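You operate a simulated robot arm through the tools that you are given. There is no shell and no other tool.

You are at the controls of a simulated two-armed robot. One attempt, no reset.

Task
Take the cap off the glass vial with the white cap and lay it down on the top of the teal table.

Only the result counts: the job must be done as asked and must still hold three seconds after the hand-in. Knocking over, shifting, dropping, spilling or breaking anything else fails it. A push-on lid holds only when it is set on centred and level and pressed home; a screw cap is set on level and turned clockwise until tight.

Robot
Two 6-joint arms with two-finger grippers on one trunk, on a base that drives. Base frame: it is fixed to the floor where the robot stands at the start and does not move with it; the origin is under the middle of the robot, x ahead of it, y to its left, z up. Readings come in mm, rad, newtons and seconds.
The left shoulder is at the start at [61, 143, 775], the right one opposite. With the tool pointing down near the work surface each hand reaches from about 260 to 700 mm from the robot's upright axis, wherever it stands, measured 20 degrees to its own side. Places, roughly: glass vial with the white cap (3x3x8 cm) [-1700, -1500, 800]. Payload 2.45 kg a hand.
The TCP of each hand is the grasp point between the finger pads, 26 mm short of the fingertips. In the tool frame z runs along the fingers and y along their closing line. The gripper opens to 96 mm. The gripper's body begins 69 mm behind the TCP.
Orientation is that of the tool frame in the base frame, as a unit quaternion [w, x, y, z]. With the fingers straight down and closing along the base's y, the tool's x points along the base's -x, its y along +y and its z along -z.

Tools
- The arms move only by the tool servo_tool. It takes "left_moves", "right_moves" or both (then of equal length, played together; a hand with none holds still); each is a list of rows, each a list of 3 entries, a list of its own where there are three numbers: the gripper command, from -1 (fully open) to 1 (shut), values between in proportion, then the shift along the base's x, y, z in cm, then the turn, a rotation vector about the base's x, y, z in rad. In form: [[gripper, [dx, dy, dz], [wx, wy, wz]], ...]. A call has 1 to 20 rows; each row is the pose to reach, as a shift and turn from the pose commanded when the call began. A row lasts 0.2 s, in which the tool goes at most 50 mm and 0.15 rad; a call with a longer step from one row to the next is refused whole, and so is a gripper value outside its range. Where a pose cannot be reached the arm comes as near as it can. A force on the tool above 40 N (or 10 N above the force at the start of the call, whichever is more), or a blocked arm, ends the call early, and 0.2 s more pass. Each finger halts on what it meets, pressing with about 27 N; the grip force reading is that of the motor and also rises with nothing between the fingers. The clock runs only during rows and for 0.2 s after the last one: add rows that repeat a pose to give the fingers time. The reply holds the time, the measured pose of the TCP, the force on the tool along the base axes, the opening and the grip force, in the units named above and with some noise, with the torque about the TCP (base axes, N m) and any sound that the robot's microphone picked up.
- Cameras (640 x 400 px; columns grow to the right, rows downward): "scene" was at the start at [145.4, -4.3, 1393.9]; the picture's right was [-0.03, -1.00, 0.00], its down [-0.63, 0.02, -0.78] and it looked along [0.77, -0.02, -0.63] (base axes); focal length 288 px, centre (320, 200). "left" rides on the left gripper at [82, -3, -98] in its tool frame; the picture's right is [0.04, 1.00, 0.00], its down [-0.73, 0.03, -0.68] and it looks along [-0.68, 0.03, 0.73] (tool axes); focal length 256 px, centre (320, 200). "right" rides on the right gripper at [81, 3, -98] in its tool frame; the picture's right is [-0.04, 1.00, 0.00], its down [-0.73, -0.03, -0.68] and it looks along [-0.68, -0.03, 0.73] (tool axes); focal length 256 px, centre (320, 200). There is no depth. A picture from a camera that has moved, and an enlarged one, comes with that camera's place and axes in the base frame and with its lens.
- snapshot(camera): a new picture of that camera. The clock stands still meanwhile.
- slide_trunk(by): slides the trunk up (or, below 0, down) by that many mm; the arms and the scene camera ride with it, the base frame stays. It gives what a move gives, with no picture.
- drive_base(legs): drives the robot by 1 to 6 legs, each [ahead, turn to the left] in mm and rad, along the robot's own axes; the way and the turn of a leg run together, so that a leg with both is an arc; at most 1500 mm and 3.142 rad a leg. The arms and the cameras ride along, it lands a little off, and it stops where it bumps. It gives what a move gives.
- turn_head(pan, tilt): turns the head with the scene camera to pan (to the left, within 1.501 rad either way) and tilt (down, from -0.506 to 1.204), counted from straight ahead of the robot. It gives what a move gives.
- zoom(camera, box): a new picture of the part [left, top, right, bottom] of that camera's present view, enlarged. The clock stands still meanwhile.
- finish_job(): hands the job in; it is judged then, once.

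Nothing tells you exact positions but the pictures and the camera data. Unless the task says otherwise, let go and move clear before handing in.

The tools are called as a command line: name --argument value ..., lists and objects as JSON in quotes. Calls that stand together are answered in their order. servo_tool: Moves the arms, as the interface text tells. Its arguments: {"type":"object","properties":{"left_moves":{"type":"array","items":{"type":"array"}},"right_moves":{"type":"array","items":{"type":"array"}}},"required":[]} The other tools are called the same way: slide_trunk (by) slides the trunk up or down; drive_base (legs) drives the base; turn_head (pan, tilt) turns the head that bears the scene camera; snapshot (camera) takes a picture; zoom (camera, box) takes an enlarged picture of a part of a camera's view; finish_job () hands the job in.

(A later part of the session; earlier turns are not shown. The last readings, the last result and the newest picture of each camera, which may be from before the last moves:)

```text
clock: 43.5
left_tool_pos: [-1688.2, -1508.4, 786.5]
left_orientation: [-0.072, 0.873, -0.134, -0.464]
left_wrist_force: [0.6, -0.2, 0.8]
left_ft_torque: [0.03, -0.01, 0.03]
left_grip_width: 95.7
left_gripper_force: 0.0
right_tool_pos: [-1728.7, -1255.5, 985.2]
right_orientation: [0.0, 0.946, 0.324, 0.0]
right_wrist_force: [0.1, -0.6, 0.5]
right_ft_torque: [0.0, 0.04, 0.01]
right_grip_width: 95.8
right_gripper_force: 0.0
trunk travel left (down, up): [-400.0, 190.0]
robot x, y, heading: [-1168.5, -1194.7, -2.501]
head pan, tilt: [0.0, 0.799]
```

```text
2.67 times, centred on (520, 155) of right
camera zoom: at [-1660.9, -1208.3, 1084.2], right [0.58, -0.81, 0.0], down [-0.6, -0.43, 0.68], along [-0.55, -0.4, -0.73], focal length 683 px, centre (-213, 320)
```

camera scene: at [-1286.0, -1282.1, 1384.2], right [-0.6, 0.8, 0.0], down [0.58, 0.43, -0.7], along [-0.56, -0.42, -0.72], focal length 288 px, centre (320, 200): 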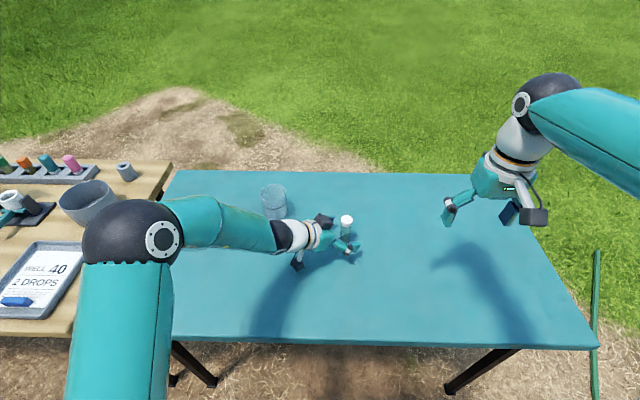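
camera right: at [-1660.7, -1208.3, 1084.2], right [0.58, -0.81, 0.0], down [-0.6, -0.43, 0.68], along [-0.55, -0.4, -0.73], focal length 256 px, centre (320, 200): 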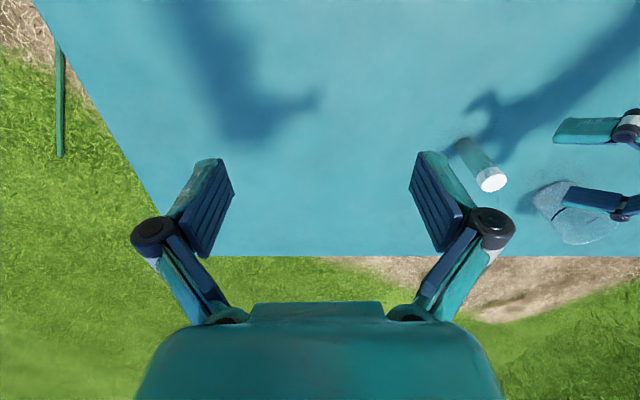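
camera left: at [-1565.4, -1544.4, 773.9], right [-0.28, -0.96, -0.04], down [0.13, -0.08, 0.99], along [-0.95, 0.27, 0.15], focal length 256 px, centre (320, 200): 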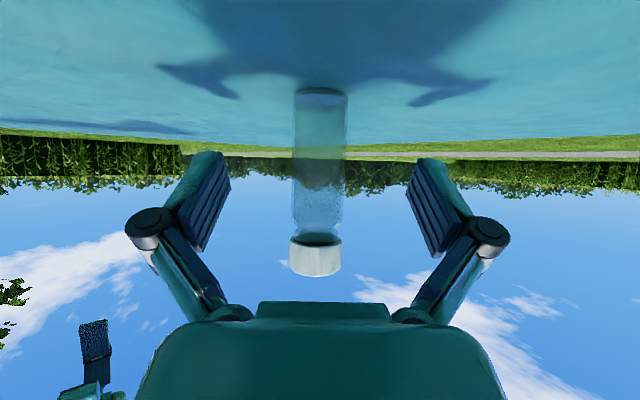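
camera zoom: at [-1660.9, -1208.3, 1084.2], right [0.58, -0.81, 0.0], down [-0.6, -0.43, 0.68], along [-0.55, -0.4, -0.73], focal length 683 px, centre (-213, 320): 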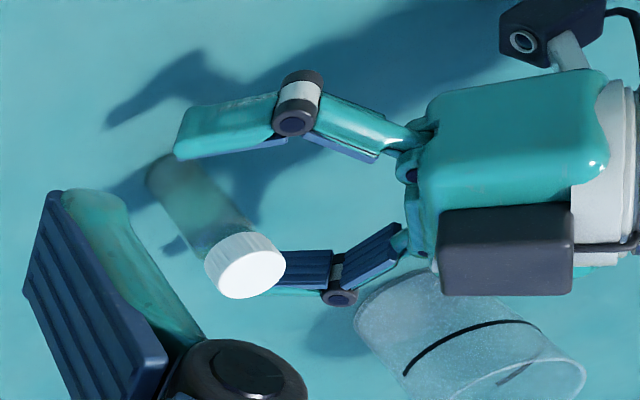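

The vial stands untouched between the left fingers, and the overhanging box is now well away from the cap. I'll close the left gripper gently on the body.

servo_tool --left_moves '[[-0.5, [0, 0, 0], [0, 0, 0]], [0.0, [0, 0, 0], [0, 0, 0]], [0.3, [0, 0, 0], [0, 0, 0]], [0.45, [0, 0, 0], [0, 0, 0]], [0.6, [0, 0, 0], [0, 0, 0]], [0.7, [0, 0, 0], [0, 0, 0]], [0.7, [0, 0, 0], [0, 0, 0]]]'

snapshot --camera "left"

zoom --camera "right" --box '[400, 80, 640, 230]'

zoom --camera "scene" --box '[276, 195, 372, 265]'

```text
clock: 45.1
left_tool_pos: [-1687.9, -1508.9, 787.2]
left_orientation: [-0.073, 0.873, -0.134, -0.463]
left_wrist_force: [-0.5, 0.5, 0.8]
left_ft_torque: [0.03, 0.05, -0.01]
left_grip_width: 27.0
left_gripper_force: 26.5
right_tool_pos: [-1727.2, -1255.6, 985.0]
right_orientation: [0.001, 0.946, 0.324, 0.0]
right_wrist_force: [-0.3, 0.5, -0.2]
right_ft_torque: [0.02, 0.0, 0.02]
right_grip_width: 96.0
right_gripper_force: 0.1
trunk travel left (down, up): [-400.0, 190.0]
robot x, y, heading: [-1173.3, -1196.6, -2.499]
head pan, tilt: [0.0, 0.799]
```

```text
taken
camera left: at [-1565.6, -1544.3, 774.2], right [-0.28, -0.96, -0.04], down [0.13, -0.08, 0.99], along [-0.95, 0.27, 0.15], focal length 256 px, centre (320, 200)
```

left: 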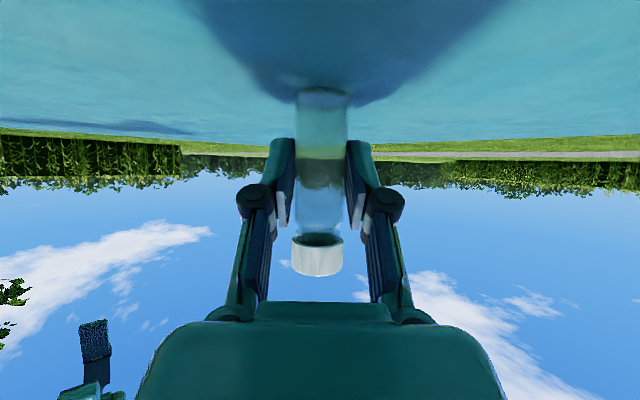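

```text
2.67 times, centred on (520, 155) of right
camera zoom: at [-1660.9, -1208.3, 1084.1], right [0.58, -0.81, 0.0], down [-0.6, -0.43, 0.68], along [-0.55, -0.4, -0.73], focal length 683 px, centre (-213, 320)
```

zoom: 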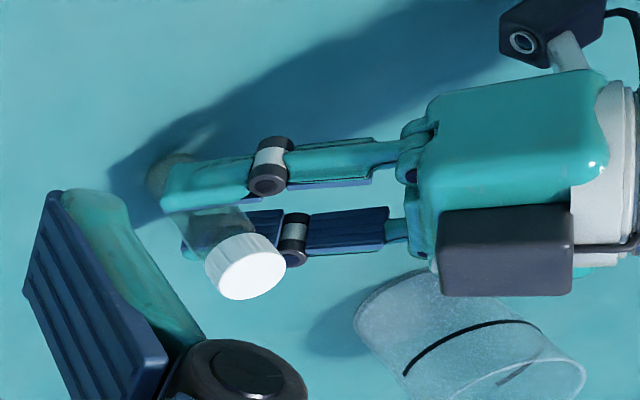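

```text
5.71 times, centred on (324, 230) of scene
camera zoom: at [-1286.0, -1282.1, 1384.2], right [-0.6, 0.8, 0.0], down [0.58, 0.43, -0.7], along [-0.56, -0.42, -0.72], focal length 1646 px, centre (297, 29)
```

zoom: 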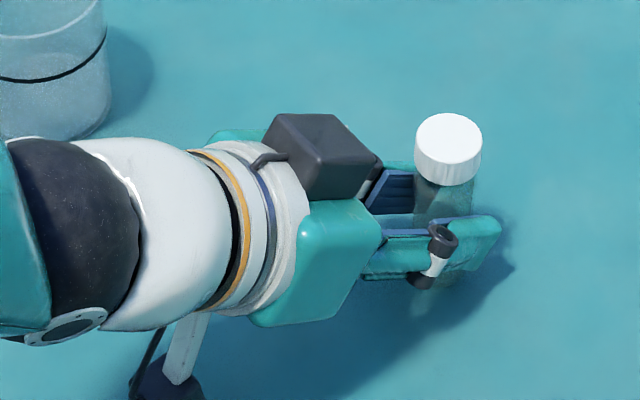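

The left hand holds the vial firmly, with the grip reading 27.0 mm and 26.5 N, and the cap hasn't moved. Next I'll test in free air how far the right wrist can yaw counter-clockwise, to plan the twisting strokes.

servo_tool --right_moves '[[-1, [0, 0, 0], [0, 0, 0.15]], [-1, [0, 0, 0], [0, 0, 0.3]], [-1, [0, 0, 0], [0, 0, 0.45]], [-1, [0, 0, 0], [0, 0, 0.6]], [-1, [0, 0, 0], [0, 0, 0.75]], [-1, [0, 0, 0], [0, 0, 0.9]], [-1, [0, 0, 0], [0, 0, 1.05]], [-1, [0, 0, 0], [0, 0, 1.2]], [-1, [0, 0, 0], [0, 0, 1.35]], [-1, [0, 0, 0], [0, 0, 1.5]], [-1, [0, 0, 0], [0, 0, 1.65]], [-1, [0, 0, 0], [0, 0, 1.8]], [-1, [0, 0, 0], [0, 0, 1.95]], [-1, [0, 0, 0], [0, 0, 2.1]], [-1, [0, 0, 0], [0, 0, 2.25]], [-1, [0, 0, 0], [0, 0, 2.4]], [-1, [0, 0, 0], [0, 0, 2.55]], [-1, [0, 0, 0], [0, 0, 2.7]], [-1, [0, 0, 0], [0, 0, 2.85]], [-1, [0, 0, 0], [0, 0, 3.0]]]'

snapshot --camera "scene"

```text
clock: 49.3
left_tool_pos: [-1687.4, -1509.3, 787.1]
left_orientation: [-0.072, 0.873, -0.134, -0.463]
left_wrist_force: [0.0, -0.2, 0.7]
left_ft_torque: [0.0, 0.03, -0.02]
left_grip_width: 27.2
left_gripper_force: 27.3
right_tool_pos: [-1729.5, -1255.7, 984.9]
right_orientation: [0.001, -0.258, 0.966, 0.001]
right_wrist_force: [0.4, -0.1, -0.1]
right_ft_torque: [0.0, -0.03, 0.02]
right_grip_width: 96.1
right_gripper_force: 0.1
trunk travel left (down, up): [-400.0, 190.0]
robot x, y, heading: [-1170.8, -1195.2, -2.503]
head pan, tilt: [0.0, 0.799]
```

```text
taken
camera scene: at [-1285.9, -1282.0, 1384.2], right [-0.6, 0.8, 0.0], down [0.58, 0.43, -0.7], along [-0.56, -0.42, -0.72], focal length 288 px, centre (320, 200)
```

scene: 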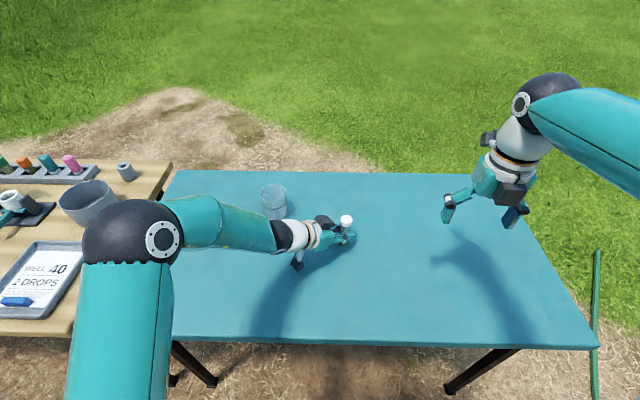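

The right wrist turns freely through 3 rad, which gives me good twisting range with its camera kept on the far side from the left hand. I'll rotate back to the stroke's starting angle and move above the cap at a safe height with the fingers partly open.

servo_tool --right_moves '[[-1, [0.2, -2.0, -0.4], [0, 0, -0.15]], [-0.8, [0.5, -4.1, -0.9], [0, 0, -0.3]], [-0.6, [0.7, -6.2, -1.4], [0, 0, -0.45]], [-0.4, [1.0, -8.3, -1.8], [0, 0, -0.6]], [-0.2, [1.2, -10.4, -2.3], [0, 0, -0.75]], [0.0, [1.4, -12.5, -2.8], [0, 0, -0.9]], [0.1, [1.7, -14.6, -3.2], [0, 0, -1.05]], [0.1, [1.9, -16.7, -3.7], [0, 0, -1.2]], [0.1, [2.1, -18.8, -4.1], [0, 0, -1.35]], [0.1, [2.4, -20.9, -4.6], [0, 0, -1.5]], [0.1, [2.6, -23.0, -5.1], [0, 0, -1.65]], [0.1, [2.85, -25.0, -5.5], [0, 0, -1.8]], [0.1, [2.85, -25.0, -5.5], [0, 0, -1.8]]]'

snapshot --camera "right"

snapshot --camera "scene"

```text
clock: 52.1
left_tool_pos: [-1688.0, -1510.6, 786.0]
left_orientation: [-0.072, 0.873, -0.135, -0.463]
left_wrist_force: [0.4, -0.1, 1.9]
left_ft_torque: [0.02, 0.03, -0.01]
left_grip_width: 27.1
left_gripper_force: 27.0
right_tool_pos: [-1697.9, -1506.3, 930.8]
right_orientation: [0.001, 0.599, 0.801, 0.001]
right_wrist_force: [-1.2, -0.7, 0.5]
right_ft_torque: [-0.01, -0.01, 0.0]
right_grip_width: 43.3
right_gripper_force: 0.0
trunk travel left (down, up): [-400.0, 190.0]
robot x, y, heading: [-1172.7, -1193.4, -2.503]
head pan, tilt: [0.0, 0.799]
```

```text
taken
camera right: at [-1717.5, -1427.2, 1028.8], right [0.97, 0.25, 0.0], down [0.18, -0.71, 0.68], along [0.17, -0.66, -0.73], focal length 256 px, centre (320, 200)
```

right: 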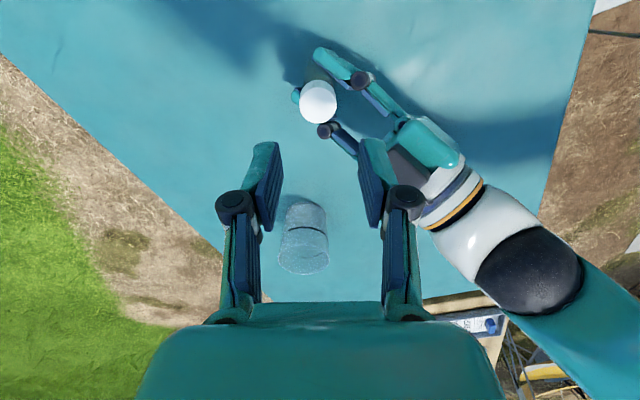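

```text
taken
camera scene: at [-1286.0, -1282.2, 1384.2], right [-0.6, 0.8, 0.0], down [0.58, 0.43, -0.7], along [-0.56, -0.42, -0.72], focal length 288 px, centre (320, 200)
```

scene: 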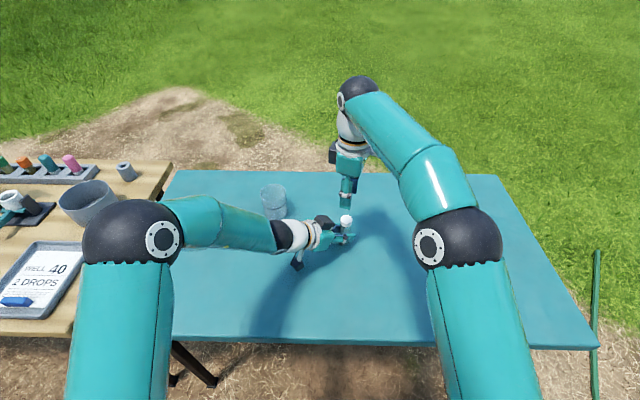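

The right hand is above the cap. I'll zoom in to measure the cap's position relative to the right hand before descending.

zoom --camera "right" --box '[256, 50, 384, 130]'

zoom --camera "scene" --box '[296, 130, 392, 250]'

```text
5.00 times, centred on (320, 90) of right
camera zoom: at [-1717.5, -1427.2, 1028.8], right [0.97, 0.25, 0.0], down [0.18, -0.71, 0.68], along [0.17, -0.66, -0.73], focal length 1280 px, centre (320, 750)
```

zoom: 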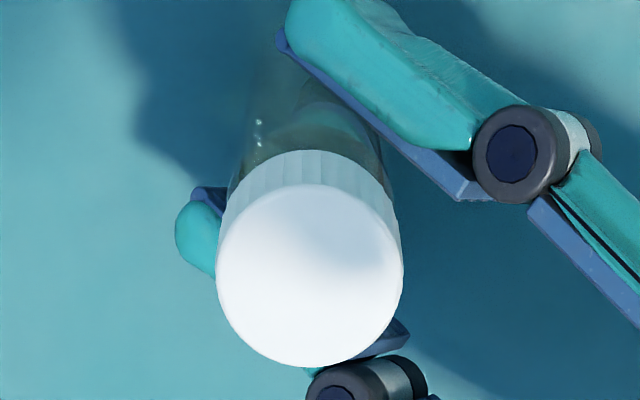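

```text
3.33 times, centred on (344, 190) of scene
camera zoom: at [-1286.0, -1282.2, 1384.2], right [-0.6, 0.8, 0.0], down [0.58, 0.43, -0.7], along [-0.56, -0.42, -0.72], focal length 960 px, centre (240, 233)
```

zoom: 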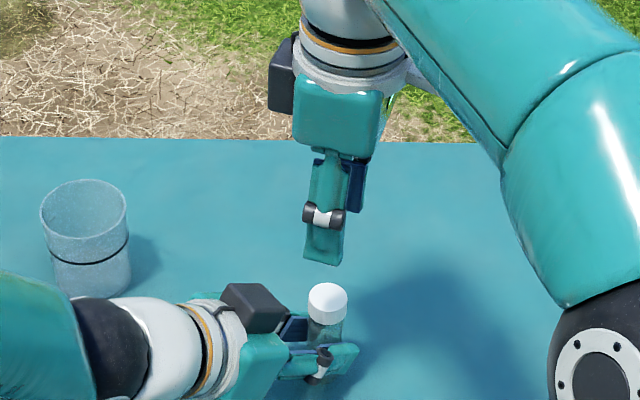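

The cap centre measures (-1699.8, -1506.3), so the right TCP needs a shift of only (-2.2, -0.6) mm. I'll narrow the opening to 37 mm and descend to z≈843, which leaves the fingertips level with the cap's lower rim and above the left fingers.

servo_tool --right_moves '[[0.23, [-0.22, -0.06, 0], [0, 0, 0]], [0.23, [-0.22, -0.06, -1.5], [0, 0, 0]], [0.23, [-0.22, -0.06, -3.0], [0, 0, 0]], [0.23, [-0.22, -0.06, -4.5], [0, 0, 0]], [0.23, [-0.22, -0.06, -5.5], [0, 0, 0]], [0.23, [-0.22, -0.06, -5.5], [0, 0, 0]]]'

snapshot --camera "right"

zoom --camera "right" --box '[240, 80, 432, 200]'

zoom --camera "scene" --box '[296, 170, 392, 250]'

```text
clock: 53.5
left_tool_pos: [-1687.8, -1510.1, 787.8]
left_orientation: [-0.072, 0.873, -0.134, -0.463]
left_wrist_force: [0.2, -0.4, 1.9]
left_ft_torque: [-0.04, 0.03, 0.01]
left_grip_width: 27.3
left_gripper_force: 26.4
right_tool_pos: [-1701.6, -1506.5, 875.6]
right_orientation: [0.0, 0.598, 0.802, 0.001]
right_wrist_force: [0.1, -0.2, -0.1]
right_ft_torque: [0.0, 0.01, 0.0]
right_grip_width: 36.8
right_gripper_force: 0.0
trunk travel left (down, up): [-400.0, 190.0]
robot x, y, heading: [-1169.3, -1193.0, -2.504]
head pan, tilt: [0.0, 0.799]
```

```text
taken
camera right: at [-1720.2, -1426.6, 973.2], right [0.97, 0.25, 0.0], down [0.18, -0.71, 0.68], along [0.17, -0.66, -0.73], focal length 256 px, centre (320, 200)
```

right: 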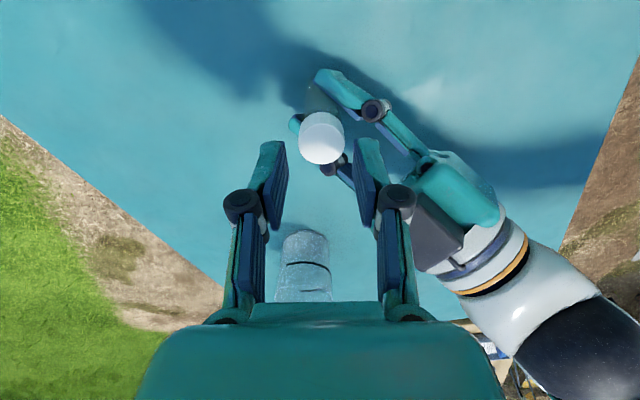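

```text
3.33 times, centred on (336, 140) of right
camera zoom: at [-1720.2, -1426.6, 973.2], right [0.97, 0.25, 0.0], down [0.18, -0.71, 0.68], along [0.17, -0.66, -0.73], focal length 853 px, centre (267, 400)
```

zoom: 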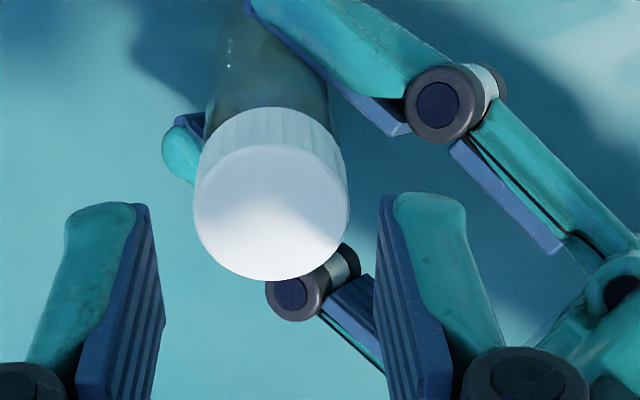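

```text
5.00 times, centred on (344, 210) of scene
camera zoom: at [-1286.0, -1282.1, 1384.2], right [-0.6, 0.8, 0.0], down [0.58, 0.43, -0.7], along [-0.56, -0.42, -0.72], focal length 1441 px, centre (200, 150)
```

zoom: 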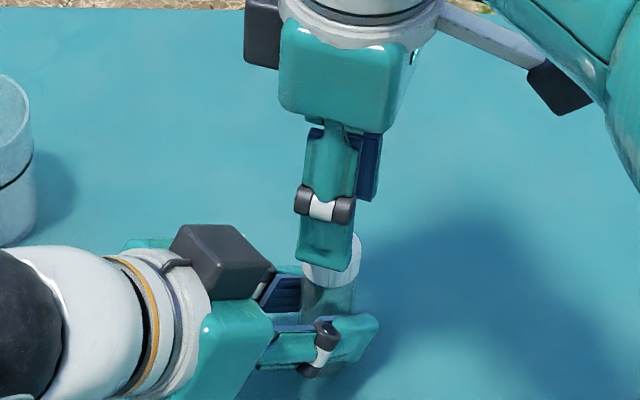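

The cap is centred between the right fingers, 1.3 mm off only along the finger width. I'll correct that and descend the last 32 mm so the fingertips straddle the cap.

servo_tool --right_moves '[[0.23, [0.04, -0.12, 0], [0, 0, 0]], [0.23, [0.04, -0.12, -1.0], [0, 0, 0]], [0.23, [0.04, -0.12, -2.0], [0, 0, 0]], [0.23, [0.04, -0.12, -2.7], [0, 0, 0]], [0.23, [0.04, -0.12, -3.2], [0, 0, 0]], [0.23, [0.04, -0.12, -3.2], [0, 0, 0]]]'

zoom --camera "right" --box '[192, 100, 448, 260]'

zoom --camera "scene" --box '[296, 170, 392, 250]'

snapshot --camera "left"

```text
clock: 54.9
left_tool_pos: [-1688.6, -1510.4, 786.5]
left_orientation: [-0.073, 0.873, -0.135, -0.464]
left_wrist_force: [-0.4, -0.7, 2.0]
left_ft_torque: [-0.02, 0.01, -0.02]
left_grip_width: 27.2
left_gripper_force: 27.4
right_tool_pos: [-1701.2, -1507.8, 842.2]
right_orientation: [0.001, 0.598, 0.802, 0.001]
right_wrist_force: [-1.1, -0.9, 0.1]
right_ft_torque: [0.0, -0.01, -0.02]
right_grip_width: 36.8
right_gripper_force: 0.1
trunk travel left (down, up): [-400.0, 190.0]
robot x, y, heading: [-1170.7, -1193.6, -2.5]
head pan, tilt: [0.0, 0.799]
```

```text
2.50 times, centred on (320, 180) of right
camera zoom: at [-1720.5, -1428.4, 940.6], right [0.97, 0.25, 0.0], down [0.18, -0.71, 0.68], along [0.17, -0.66, -0.73], focal length 640 px, centre (320, 250)
```

zoom: 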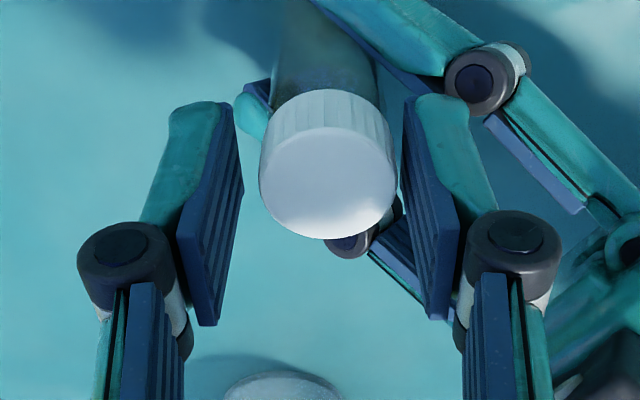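

```text
5.00 times, centred on (344, 210) of scene
camera zoom: at [-1286.0, -1282.2, 1384.2], right [-0.6, 0.8, 0.0], down [0.58, 0.43, -0.7], along [-0.56, -0.42, -0.72], focal length 1441 px, centre (200, 150)
```

zoom: 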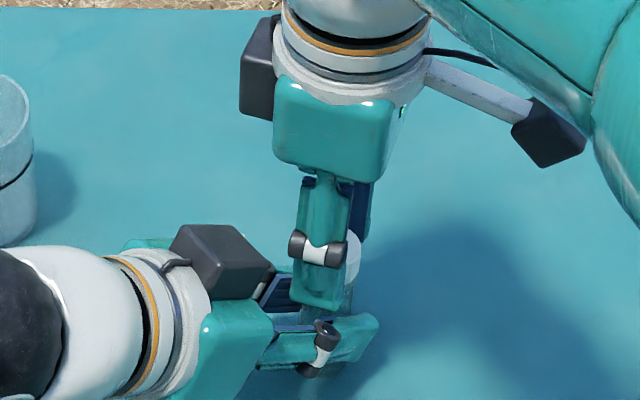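

```text
taken
camera left: at [-1565.6, -1544.4, 774.1], right [-0.28, -0.96, -0.04], down [0.13, -0.08, 0.99], along [-0.95, 0.27, 0.15], focal length 256 px, centre (320, 200)
```

left: 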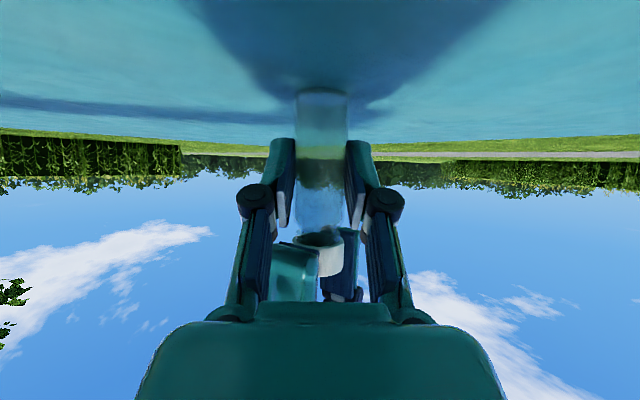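

The right fingertips straddle the cap, covering its full height and staying above the left fingers. I'll nudge 0.8 mm to centre and close on the cap.

servo_tool --right_moves '[[0.23, [0.07, 0.02, 0], [0, 0, 0]], [0.3, [0.07, 0.02, 0], [0, 0, 0]], [0.36, [0.07, 0.02, 0], [0, 0, 0]], [0.45, [0.07, 0.02, 0], [0, 0, 0]], [0.6, [0.07, 0.02, 0], [0, 0, 0]], [0.7, [0.07, 0.02, 0], [0, 0, 0]]]'

zoom --camera "right" --box '[192, 100, 448, 260]'

snapshot --camera "left"

```text
clock: 56.3
left_tool_pos: [-1688.8, -1509.8, 787.0]
left_orientation: [-0.072, 0.873, -0.134, -0.463]
left_wrist_force: [-6.0, -1.0, 0.3]
left_ft_torque: [-0.1, -0.14, 0.04]
left_grip_width: 27.4
left_gripper_force: 27.0
right_tool_pos: [-1700.4, -1505.8, 842.1]
right_orientation: [0.001, 0.598, 0.802, 0.001]
right_wrist_force: [6.6, 1.5, 1.2]
right_ft_torque: [0.14, -0.19, 0.03]
right_grip_width: 25.0
right_gripper_force: 26.5
trunk travel left (down, up): [-400.0, 190.0]
robot x, y, heading: [-1170.3, -1195.6, -2.5]
head pan, tilt: [0.0, 0.799]
```

```text
2.50 times, centred on (320, 180) of right
camera zoom: at [-1719.5, -1428.2, 940.6], right [0.97, 0.25, 0.0], down [0.18, -0.71, 0.68], along [0.17, -0.66, -0.73], focal length 640 px, centre (320, 250)
```

zoom: 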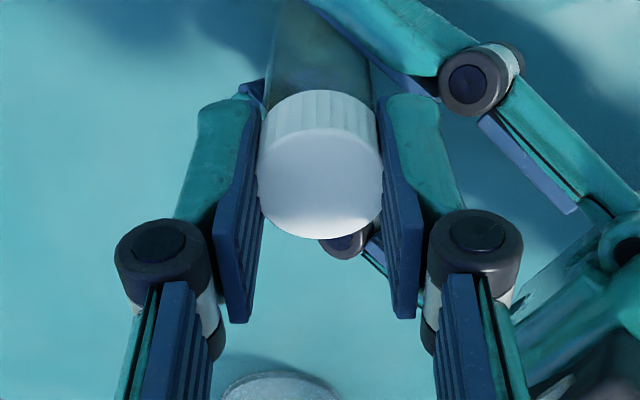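

```text
taken
camera left: at [-1565.7, -1544.5, 774.1], right [-0.28, -0.96, -0.04], down [0.13, -0.08, 0.99], along [-0.95, 0.27, 0.15], focal length 256 px, centre (320, 200)
```

left: 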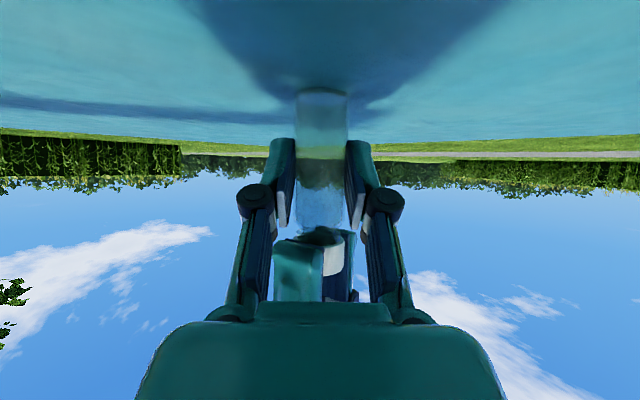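

Both hands are gripping. The 6.7 N side load shows the right hand sits slightly off the cap's centre, so I'll shift it 0.8 mm and begin a small counter-clockwise twist, watching the torque.

servo_tool --right_moves '[[0.7, [0.08, 0.02, 0], [0, 0, 0]], [0.8, [0.08, 0.02, 0], [0, 0, 0.1]], [0.8, [0.08, 0.02, 0], [0, 0, 0.2]], [0.8, [0.08, 0.02, 0.01], [0, 0, 0.3]], [0.8, [0.08, 0.02, 0.02], [0, 0, 0.4]], [0.8, [0.08, 0.02, 0.02], [0, 0, 0.5]]]'

zoom --camera "right" --box '[192, 100, 448, 260]'

snapshot --camera "left"

```text
clock: 57.7
left_tool_pos: [-1687.2, -1510.0, 786.7]
left_orientation: [-0.073, 0.873, -0.135, -0.463]
left_wrist_force: [-1.5, -0.9, 2.6]
left_ft_torque: [0.11, 0.03, 0.0]
left_grip_width: 27.3
left_gripper_force: 27.3
right_tool_pos: [-1699.5, -1508.4, 843.3]
right_orientation: [0.0, 0.38, 0.925, 0.001]
right_wrist_force: [1.9, 1.1, -3.1]
right_ft_torque: [0.01, -0.1, -0.03]
right_grip_width: 24.9
right_gripper_force: 27.1
trunk travel left (down, up): [-400.0, 190.0]
robot x, y, heading: [-1169.4, -1198.4, -2.5]
head pan, tilt: [0.0, 0.799]
```

```text
2.50 times, centred on (320, 180) of right
camera zoom: at [-1755.0, -1448.1, 942.1], right [0.73, 0.68, 0.0], down [0.5, -0.54, 0.68], along [0.47, -0.49, -0.73], focal length 640 px, centre (320, 250)
```

zoom: 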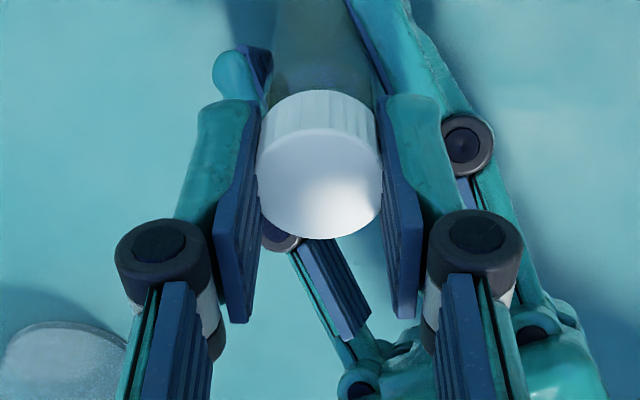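

```text
taken
camera left: at [-1565.7, -1544.6, 774.2], right [-0.28, -0.96, -0.04], down [0.14, -0.08, 0.99], along [-0.95, 0.27, 0.15], focal length 256 px, centre (320, 200)
```

left: 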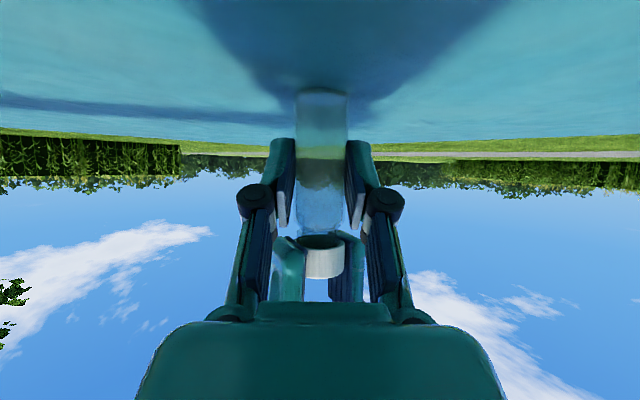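

The cap follows the twist with low torque (0.03 N m), and a small axial pull of about 3 N. I'll continue the counter-clockwise stroke at constant height.

servo_tool --right_moves '[[0.8, [0, 0, 0], [0, 0, 0.13]], [0.8, [0, 0, 0], [0, 0, 0.26]], [0.8, [0, 0, 0], [0, 0, 0.39]], [0.8, [0, 0, 0], [0, 0, 0.52]], [0.8, [0, 0, 0], [0, 0, 0.65]], [0.8, [0, 0, 0], [0, 0, 0.78]], [0.8, [0, 0, 0], [0, 0, 0.91]], [0.8, [0, 0, 0], [0, 0, 1.04]], [0.8, [0, 0, 0], [0, 0, 1.17]], [0.8, [0, 0, 0], [0, 0, 1.3]], [0.8, [0, 0, 0], [0, 0, 1.3]]]'

zoom --camera "right" --box '[192, 100, 448, 260]'

zoom --camera "left" --box '[240, 180, 400, 280]'

```text
clock: 60.1
left_tool_pos: [-1687.8, -1509.8, 787.0]
left_orientation: [-0.072, 0.873, -0.134, -0.464]
left_wrist_force: [-8.8, -5.3, 0.6]
left_ft_torque: [-0.03, 0.01, 0.08]
left_grip_width: 27.2
left_gripper_force: 26.8
right_tool_pos: [-1700.4, -1508.1, 842.8]
right_orientation: [0.001, -0.258, 0.966, 0.002]
right_wrist_force: [8.0, 3.5, -0.1]
right_ft_torque: [0.21, -0.44, 0.04]
right_grip_width: 25.0
right_gripper_force: 26.7
trunk travel left (down, up): [-400.0, 190.0]
robot x, y, heading: [-1176.0, -1197.7, -2.504]
head pan, tilt: [0.0, 0.799]
```

```text
2.50 times, centred on (320, 180) of right
camera zoom: at [-1771.7, -1545.8, 942.1], right [-0.46, 0.89, 0.0], down [0.65, 0.34, 0.68], along [0.6, 0.32, -0.73], focal length 640 px, centre (320, 250)
```

zoom: 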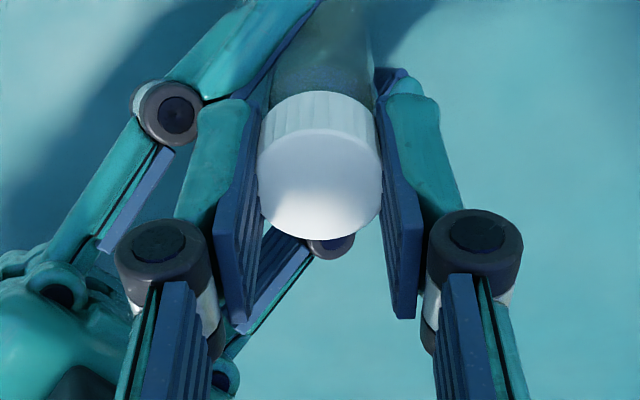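

```text
4.00 times, centred on (320, 230) of left
camera zoom: at [-1565.6, -1544.7, 774.1], right [-0.28, -0.96, -0.04], down [0.13, -0.08, 0.99], along [-0.95, 0.27, 0.15], focal length 1024 px, centre (320, 80)
```

zoom: 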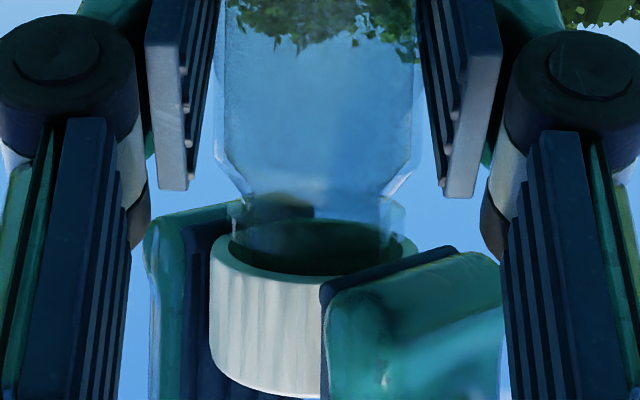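

The stroke is complete and the cap rotated with the hand; the left view shows the neck inside the cap's rim. I'll open slightly to see where things settle, then rotate back for another stroke.

servo_tool --right_moves '[[0.4, [0, 0, 0], [0, 0, 0]], [0.23, [0, 0, 0], [0, 0, 0]], [0.23, [0, 0, 0], [0, 0, 0]]]'

zoom --camera "right" --box '[192, 100, 448, 260]'

zoom --camera "left" --box '[240, 180, 400, 280]'

```text
clock: 60.9
left_tool_pos: [-1687.7, -1509.2, 786.9]
left_orientation: [-0.072, 0.873, -0.134, -0.463]
left_wrist_force: [0.4, 0.7, 3.7]
left_ft_torque: [-0.02, 0.05, 0.01]
left_grip_width: 27.1
left_gripper_force: 27.3
right_tool_pos: [-1699.7, -1507.3, 843.7]
right_orientation: [0.0, -0.256, 0.967, 0.001]
right_wrist_force: [-0.8, 0.3, 0.4]
right_ft_torque: [0.03, 0.0, 0.04]
right_grip_width: 37.0
right_gripper_force: 0.1
trunk travel left (down, up): [-400.0, 190.0]
robot x, y, heading: [-1171.5, -1194.2, -2.5]
head pan, tilt: [0.0, 0.799]
```

```text
2.50 times, centred on (320, 180) of right
camera zoom: at [-1771.8, -1545.6, 942.6], right [-0.46, 0.89, 0.0], down [0.65, 0.34, 0.68], along [0.6, 0.31, -0.73], focal length 640 px, centre (320, 250)
```

zoom: 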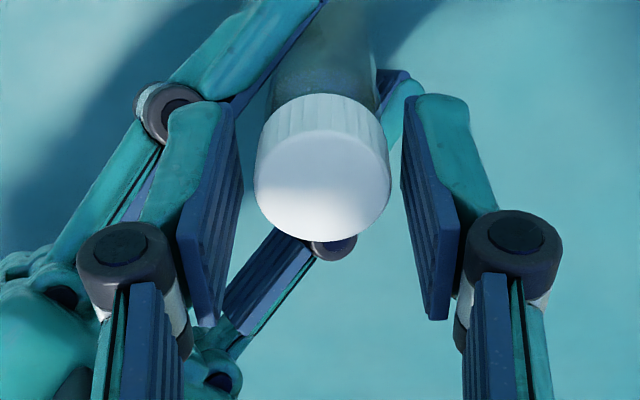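

```text
4.00 times, centred on (320, 230) of left
camera zoom: at [-1565.3, -1544.0, 774.1], right [-0.28, -0.96, -0.04], down [0.13, -0.08, 0.99], along [-0.95, 0.27, 0.15], focal length 1024 px, centre (320, 80)
```

zoom: 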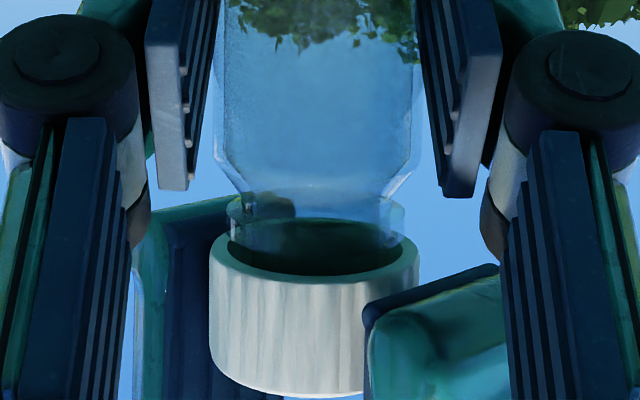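

The cap is free of the fingers and centred. I'll rotate back 1.8 rad and recentre by 1 mm for the second stroke.

servo_tool --right_moves '[[0.23, [0.01, 0.02, 0], [0, 0, -0.15]], [0.23, [0.01, 0.04, 0], [0, 0, -0.3]], [0.23, [0.01, 0.06, 0], [0, 0, -0.45]], [0.23, [0.01, 0.08, 0], [0, 0, -0.6]], [0.23, [0.01, 0.1, 0], [0, 0, -0.75]], [0.23, [0.01, 0.1, 0], [0, 0, -0.9]], [0.23, [0.01, 0.1, 0], [0, 0, -1.05]], [0.23, [0.01, 0.1, 0], [0, 0, -1.2]], [0.23, [0.01, 0.1, 0], [0, 0, -1.35]], [0.23, [0.01, 0.1, 0], [0, 0, -1.5]], [0.23, [0.01, 0.1, 0], [0, 0, -1.65]], [0.23, [0.01, 0.1, 0], [0, 0, -1.8]], [0.23, [0.01, 0.1, 0], [0, 0, -1.8]]]'

zoom --camera "right" --box '[192, 100, 448, 260]'

```text
clock: 63.7
left_tool_pos: [-1688.2, -1509.5, 786.5]
left_orientation: [-0.072, 0.873, -0.135, -0.463]
left_wrist_force: [0.1, 0.0, 0.7]
left_ft_torque: [0.0, 0.07, 0.01]
left_grip_width: 27.0
left_gripper_force: 27.1
right_tool_pos: [-1699.0, -1505.2, 844.0]
right_orientation: [0.0, 0.598, 0.802, 0.001]
right_wrist_force: [-0.8, -0.5, 0.6]
right_ft_torque: [0.0, -0.03, 0.01]
right_grip_width: 37.2
right_gripper_force: 0.1
trunk travel left (down, up): [-400.0, 190.0]
robot x, y, heading: [-1168.3, -1200.7, -2.501]
head pan, tilt: [0.0, 0.799]
```

```text
2.50 times, centred on (320, 180) of right
camera zoom: at [-1719.1, -1426.4, 941.9], right [0.97, 0.24, 0.0], down [0.18, -0.71, 0.68], along [0.17, -0.66, -0.73], focal length 640 px, centre (320, 250)
```

zoom: 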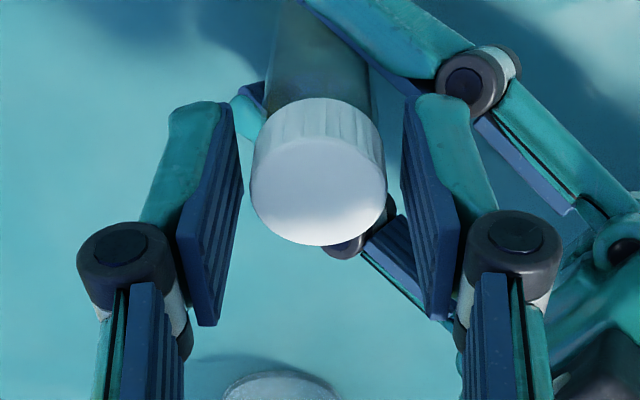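

The right hand is about 1.7 mm off the cap's centre. I'll correct that, re-grip and make the second counter-clockwise stroke.

servo_tool --right_moves '[[0.23, [-0.06, -0.17, 0], [0, 0, 0]], [0.4, [-0.06, -0.17, 0], [0, 0, 0]], [0.6, [-0.06, -0.17, 0], [0, 0, 0]], [0.8, [-0.06, -0.17, 0], [0, 0, 0]], [0.8, [-0.06, -0.17, 0], [0, 0, 0.15]], [0.8, [-0.06, -0.17, 0], [0, 0, 0.3]], [0.8, [-0.06, -0.17, 0], [0, 0, 0.45]], [0.8, [-0.06, -0.17, 0], [0, 0, 0.6]], [0.8, [-0.06, -0.17, 0], [0, 0, 0.75]], [0.8, [-0.06, -0.17, 0], [0, 0, 0.9]], [0.8, [-0.06, -0.17, 0], [0, 0, 1.05]], [0.8, [-0.06, -0.17, 0], [0, 0, 1.2]], [0.8, [-0.06, -0.17, 0], [0, 0, 1.35]], [0.8, [-0.06, -0.17, 0], [0, 0, 1.5]], [0.8, [-0.06, -0.17, 0], [0, 0, 1.65]], [0.8, [-0.06, -0.17, 0], [0, 0, 1.8]], [0.8, [-0.06, -0.17, 0], [0, 0, 1.8]]]'

zoom --camera "right" --box '[192, 100, 448, 260]'

zoom --camera "left" --box '[240, 180, 400, 280]'

```text
clock: 67.3
left_tool_pos: [-1687.9, -1508.1, 787.8]
left_orientation: [-0.073, 0.873, -0.134, -0.464]
left_wrist_force: [1.3, 0.9, 1.5]
left_ft_torque: [-0.02, 0.04, -0.02]
left_grip_width: 26.9
left_gripper_force: 26.6
right_tool_pos: [-1698.8, -1507.2, 843.3]
right_orientation: [0.001, -0.258, 0.966, 0.001]
right_wrist_force: [0.2, 0.0, 0.7]
right_ft_torque: [0.01, 0.04, 0.03]
right_grip_width: 24.8
right_gripper_force: 26.8
trunk travel left (down, up): [-400.0, 190.0]
robot x, y, heading: [-1174.1, -1195.3, -2.501]
head pan, tilt: [0.0, 0.799]
```

```text
2.50 times, centred on (320, 180) of right
camera zoom: at [-1771.7, -1545.8, 942.1], right [-0.46, 0.89, 0.0], down [0.65, 0.34, 0.68], along [0.6, 0.32, -0.73], focal length 640 px, centre (320, 250)
```

zoom: 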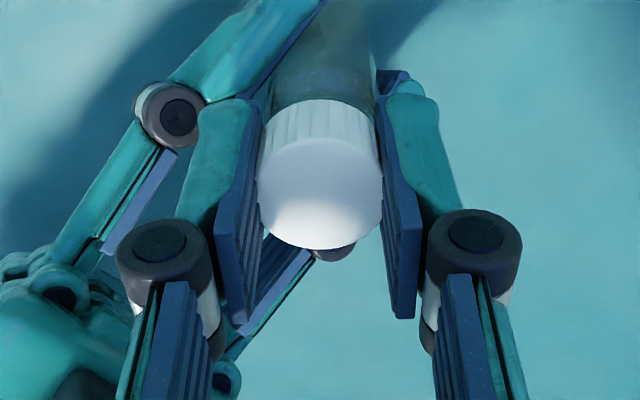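

```text
4.00 times, centred on (320, 230) of left
camera zoom: at [-1565.5, -1544.2, 774.1], right [-0.28, -0.96, -0.04], down [0.13, -0.08, 0.99], along [-0.95, 0.27, 0.15], focal length 1024 px, centre (320, 80)
```

zoom: 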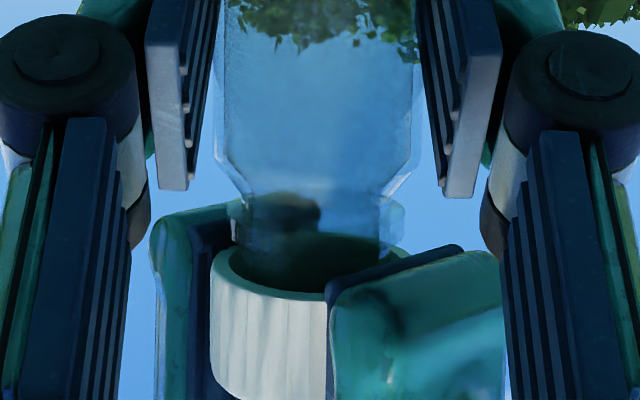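

The cap has risen about 2 mm and the forces and torque are now near zero, so it may be off the threads. I'll test with a 1 mm lift and read the axial force.

servo_tool --right_moves '[[0.8, [0, 0, 0.05], [0, 0, 0]], [0.8, [0, 0, 0.1], [0, 0, 0]], [0.8, [0, 0, 0.1], [0, 0, 0]]]'

zoom --camera "left" --box '[240, 180, 400, 280]'

```text
clock: 68.1
left_tool_pos: [-1687.2, -1509.7, 786.4]
left_orientation: [-0.073, 0.873, -0.135, -0.463]
left_wrist_force: [0.2, 0.4, 1.9]
left_ft_torque: [0.02, 0.0, -0.03]
left_grip_width: 27.0
left_gripper_force: 27.1
right_tool_pos: [-1700.8, -1507.0, 844.9]
right_orientation: [0.001, -0.257, 0.967, 0.001]
right_wrist_force: [0.2, 0.4, -0.8]
right_ft_torque: [0.05, -0.02, -0.01]
right_grip_width: 24.6
right_gripper_force: 26.9
trunk travel left (down, up): [-400.0, 190.0]
robot x, y, heading: [-1168.0, -1195.8, -2.502]
head pan, tilt: [0.0, 0.799]
```

```text
4.00 times, centred on (320, 230) of left
camera zoom: at [-1565.5, -1544.4, 774.1], right [-0.28, -0.96, -0.04], down [0.13, -0.08, 0.99], along [-0.95, 0.27, 0.15], focal length 1024 px, centre (320, 80)
```

zoom: 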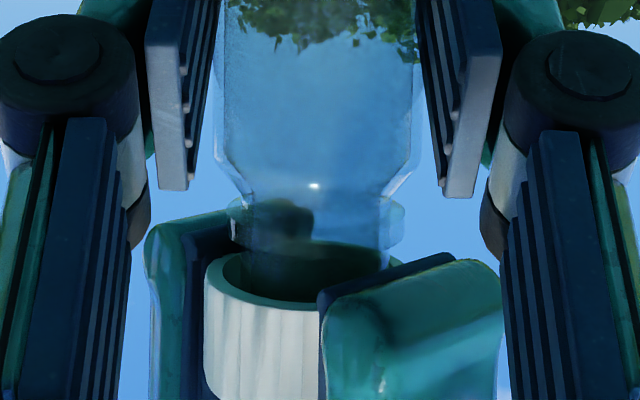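

The lift met almost no force and the cap rose with the hand, so it's off the threads. I'll lift it slowly, straight up.

servo_tool --right_moves '[[0.8, [0, 0, 0.2], [0, 0, 0]], [0.8, [0, 0, 0.4], [0, 0, 0]], [0.8, [0, 0, 0.6], [0, 0, 0]], [0.8, [0, 0, 0.8], [0, 0, 0]], [0.8, [0, 0, 1.0], [0, 0, 0]], [0.8, [0, 0, 1.0], [0, 0, 0]]]'

zoom --camera "left" --box '[240, 180, 400, 280]'

zoom --camera "right" --box '[192, 100, 448, 260]'

```text
clock: 69.5
left_tool_pos: [-1688.7, -1509.1, 786.7]
left_orientation: [-0.072, 0.873, -0.134, -0.464]
left_wrist_force: [-0.5, 0.3, 1.7]
left_ft_torque: [-0.04, 0.05, -0.01]
left_grip_width: 26.9
left_gripper_force: 27.2
right_tool_pos: [-1699.6, -1507.2, 854.8]
right_orientation: [0.001, -0.256, 0.967, 0.001]
right_wrist_force: [-1.5, 0.0, -1.2]
right_ft_torque: [-0.01, 0.03, -0.04]
right_grip_width: 24.5
right_gripper_force: 27.2
trunk travel left (down, up): [-400.0, 190.0]
robot x, y, heading: [-1173.7, -1196.5, -2.504]
head pan, tilt: [0.0, 0.799]
```

```text
4.00 times, centred on (320, 230) of left
camera zoom: at [-1565.6, -1544.4, 774.1], right [-0.28, -0.96, -0.04], down [0.13, -0.08, 0.99], along [-0.95, 0.27, 0.15], focal length 1024 px, centre (320, 80)
```

zoom: 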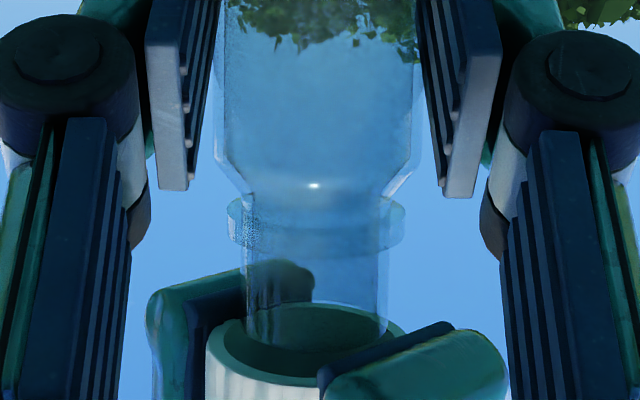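

```text
2.50 times, centred on (320, 180) of right
camera zoom: at [-1772.2, -1545.3, 953.4], right [-0.46, 0.89, 0.0], down [0.65, 0.34, 0.68], along [0.6, 0.31, -0.73], focal length 640 px, centre (320, 250)
```

zoom: 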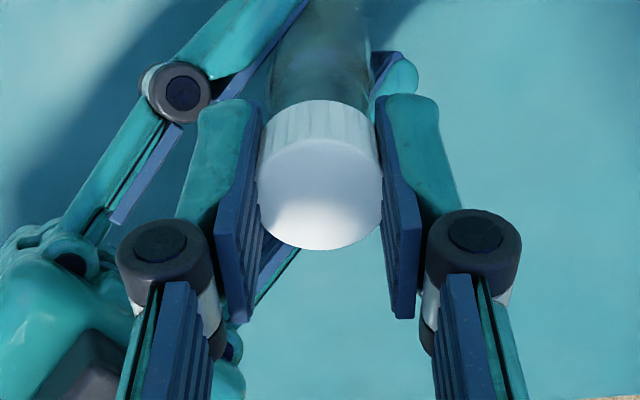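

The neck is clearing the cap freely and the vial stays put. I'll lift well clear, carry the cap to open table on the right near (-1756, -1326), and stop above the surface.

servo_tool --right_moves '[[0.8, [0, 0, 1.5], [0, 0, 0]], [0.8, [0, 0, 3.5], [0, 0, 0]], [0.8, [0, 0, 5.5], [0, 0, 0]], [0.8, [0, 0, 7.0], [0, 0, 0]], [0.8, [-0.8, 2.6, 7.0], [0, 0, 0]], [0.8, [-1.6, 5.2, 7.0], [0, 0, 0]], [0.8, [-2.4, 7.8, 7.0], [0, 0, 0]], [0.8, [-3.2, 10.4, 7.0], [0, 0, 0]], [0.8, [-4.0, 13.0, 7.0], [0, 0, 0]], [0.8, [-4.8, 15.6, 7.0], [0, 0, 0]], [0.8, [-5.6, 18.2, 7.0], [0, 0, 0]], [0.8, [-5.6, 18.2, 5.0], [0, 0, 0]], [0.8, [-5.6, 18.2, 3.0], [0, 0, 0]], [0.8, [-5.6, 18.2, 3.0], [0, 0, 0]]]'

snapshot --camera "scene"

snapshot --camera "right"

snapshot --camera "left"

```text
clock: 72.5
left_tool_pos: [-1687.0, -1509.1, 785.6]
left_orientation: [-0.072, 0.873, -0.134, -0.463]
left_wrist_force: [0.0, -0.6, 0.3]
left_ft_torque: [-0.03, 0.02, 0.01]
left_grip_width: 26.7
left_gripper_force: 27.5
right_tool_pos: [-1756.6, -1325.6, 882.8]
right_orientation: [0.0, -0.256, 0.967, 0.001]
right_wrist_force: [-0.6, 1.0, -0.1]
right_ft_torque: [0.0, -0.03, 0.02]
right_grip_width: 24.4
right_gripper_force: 27.2
trunk travel left (down, up): [-400.0, 190.0]
robot x, y, heading: [-1170.0, -1198.8, -2.501]
head pan, tilt: [0.0, 0.799]
```

```text
taken
camera scene: at [-1286.0, -1282.1, 1384.2], right [-0.6, 0.8, 0.0], down [0.58, 0.43, -0.7], along [-0.56, -0.42, -0.72], focal length 288 px, centre (320, 200)
```

scene: 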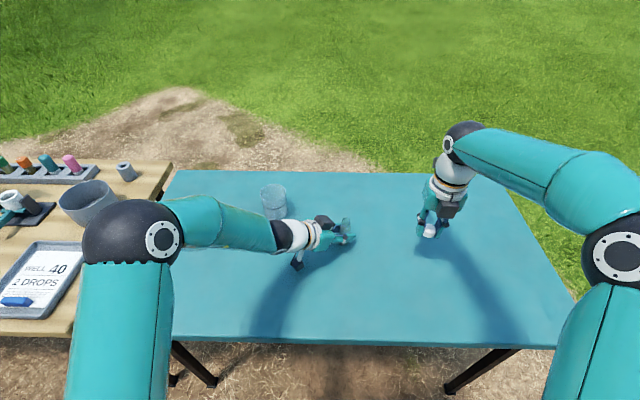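

```text
taken
camera right: at [-1828.2, -1363.2, 980.7], right [-0.46, 0.89, 0.0], down [0.65, 0.34, 0.68], along [0.6, 0.31, -0.73], focal length 256 px, centre (320, 200)
```

right: 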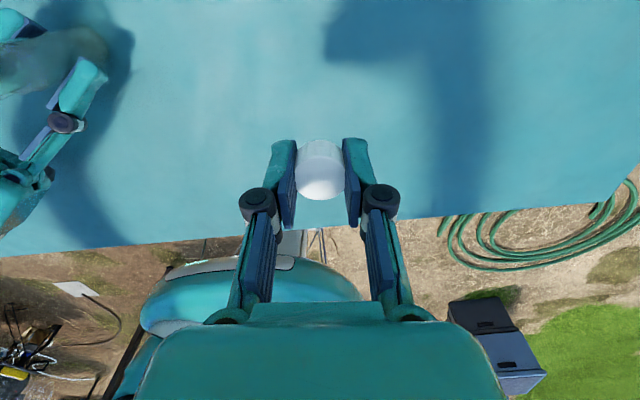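

```text
taken
camera left: at [-1565.5, -1544.4, 774.1], right [-0.28, -0.96, -0.04], down [0.13, -0.08, 0.99], along [-0.95, 0.27, 0.15], focal length 256 px, centre (320, 200)
```

left: 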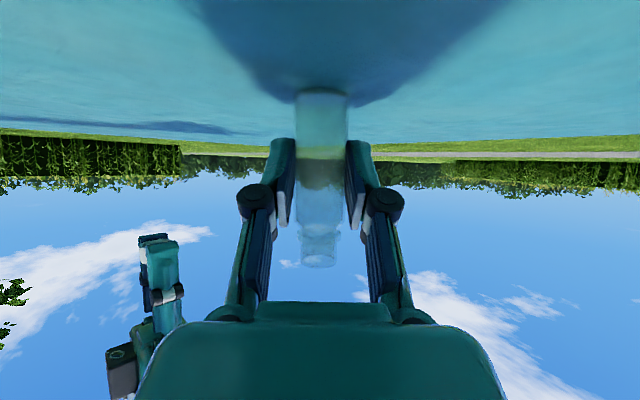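

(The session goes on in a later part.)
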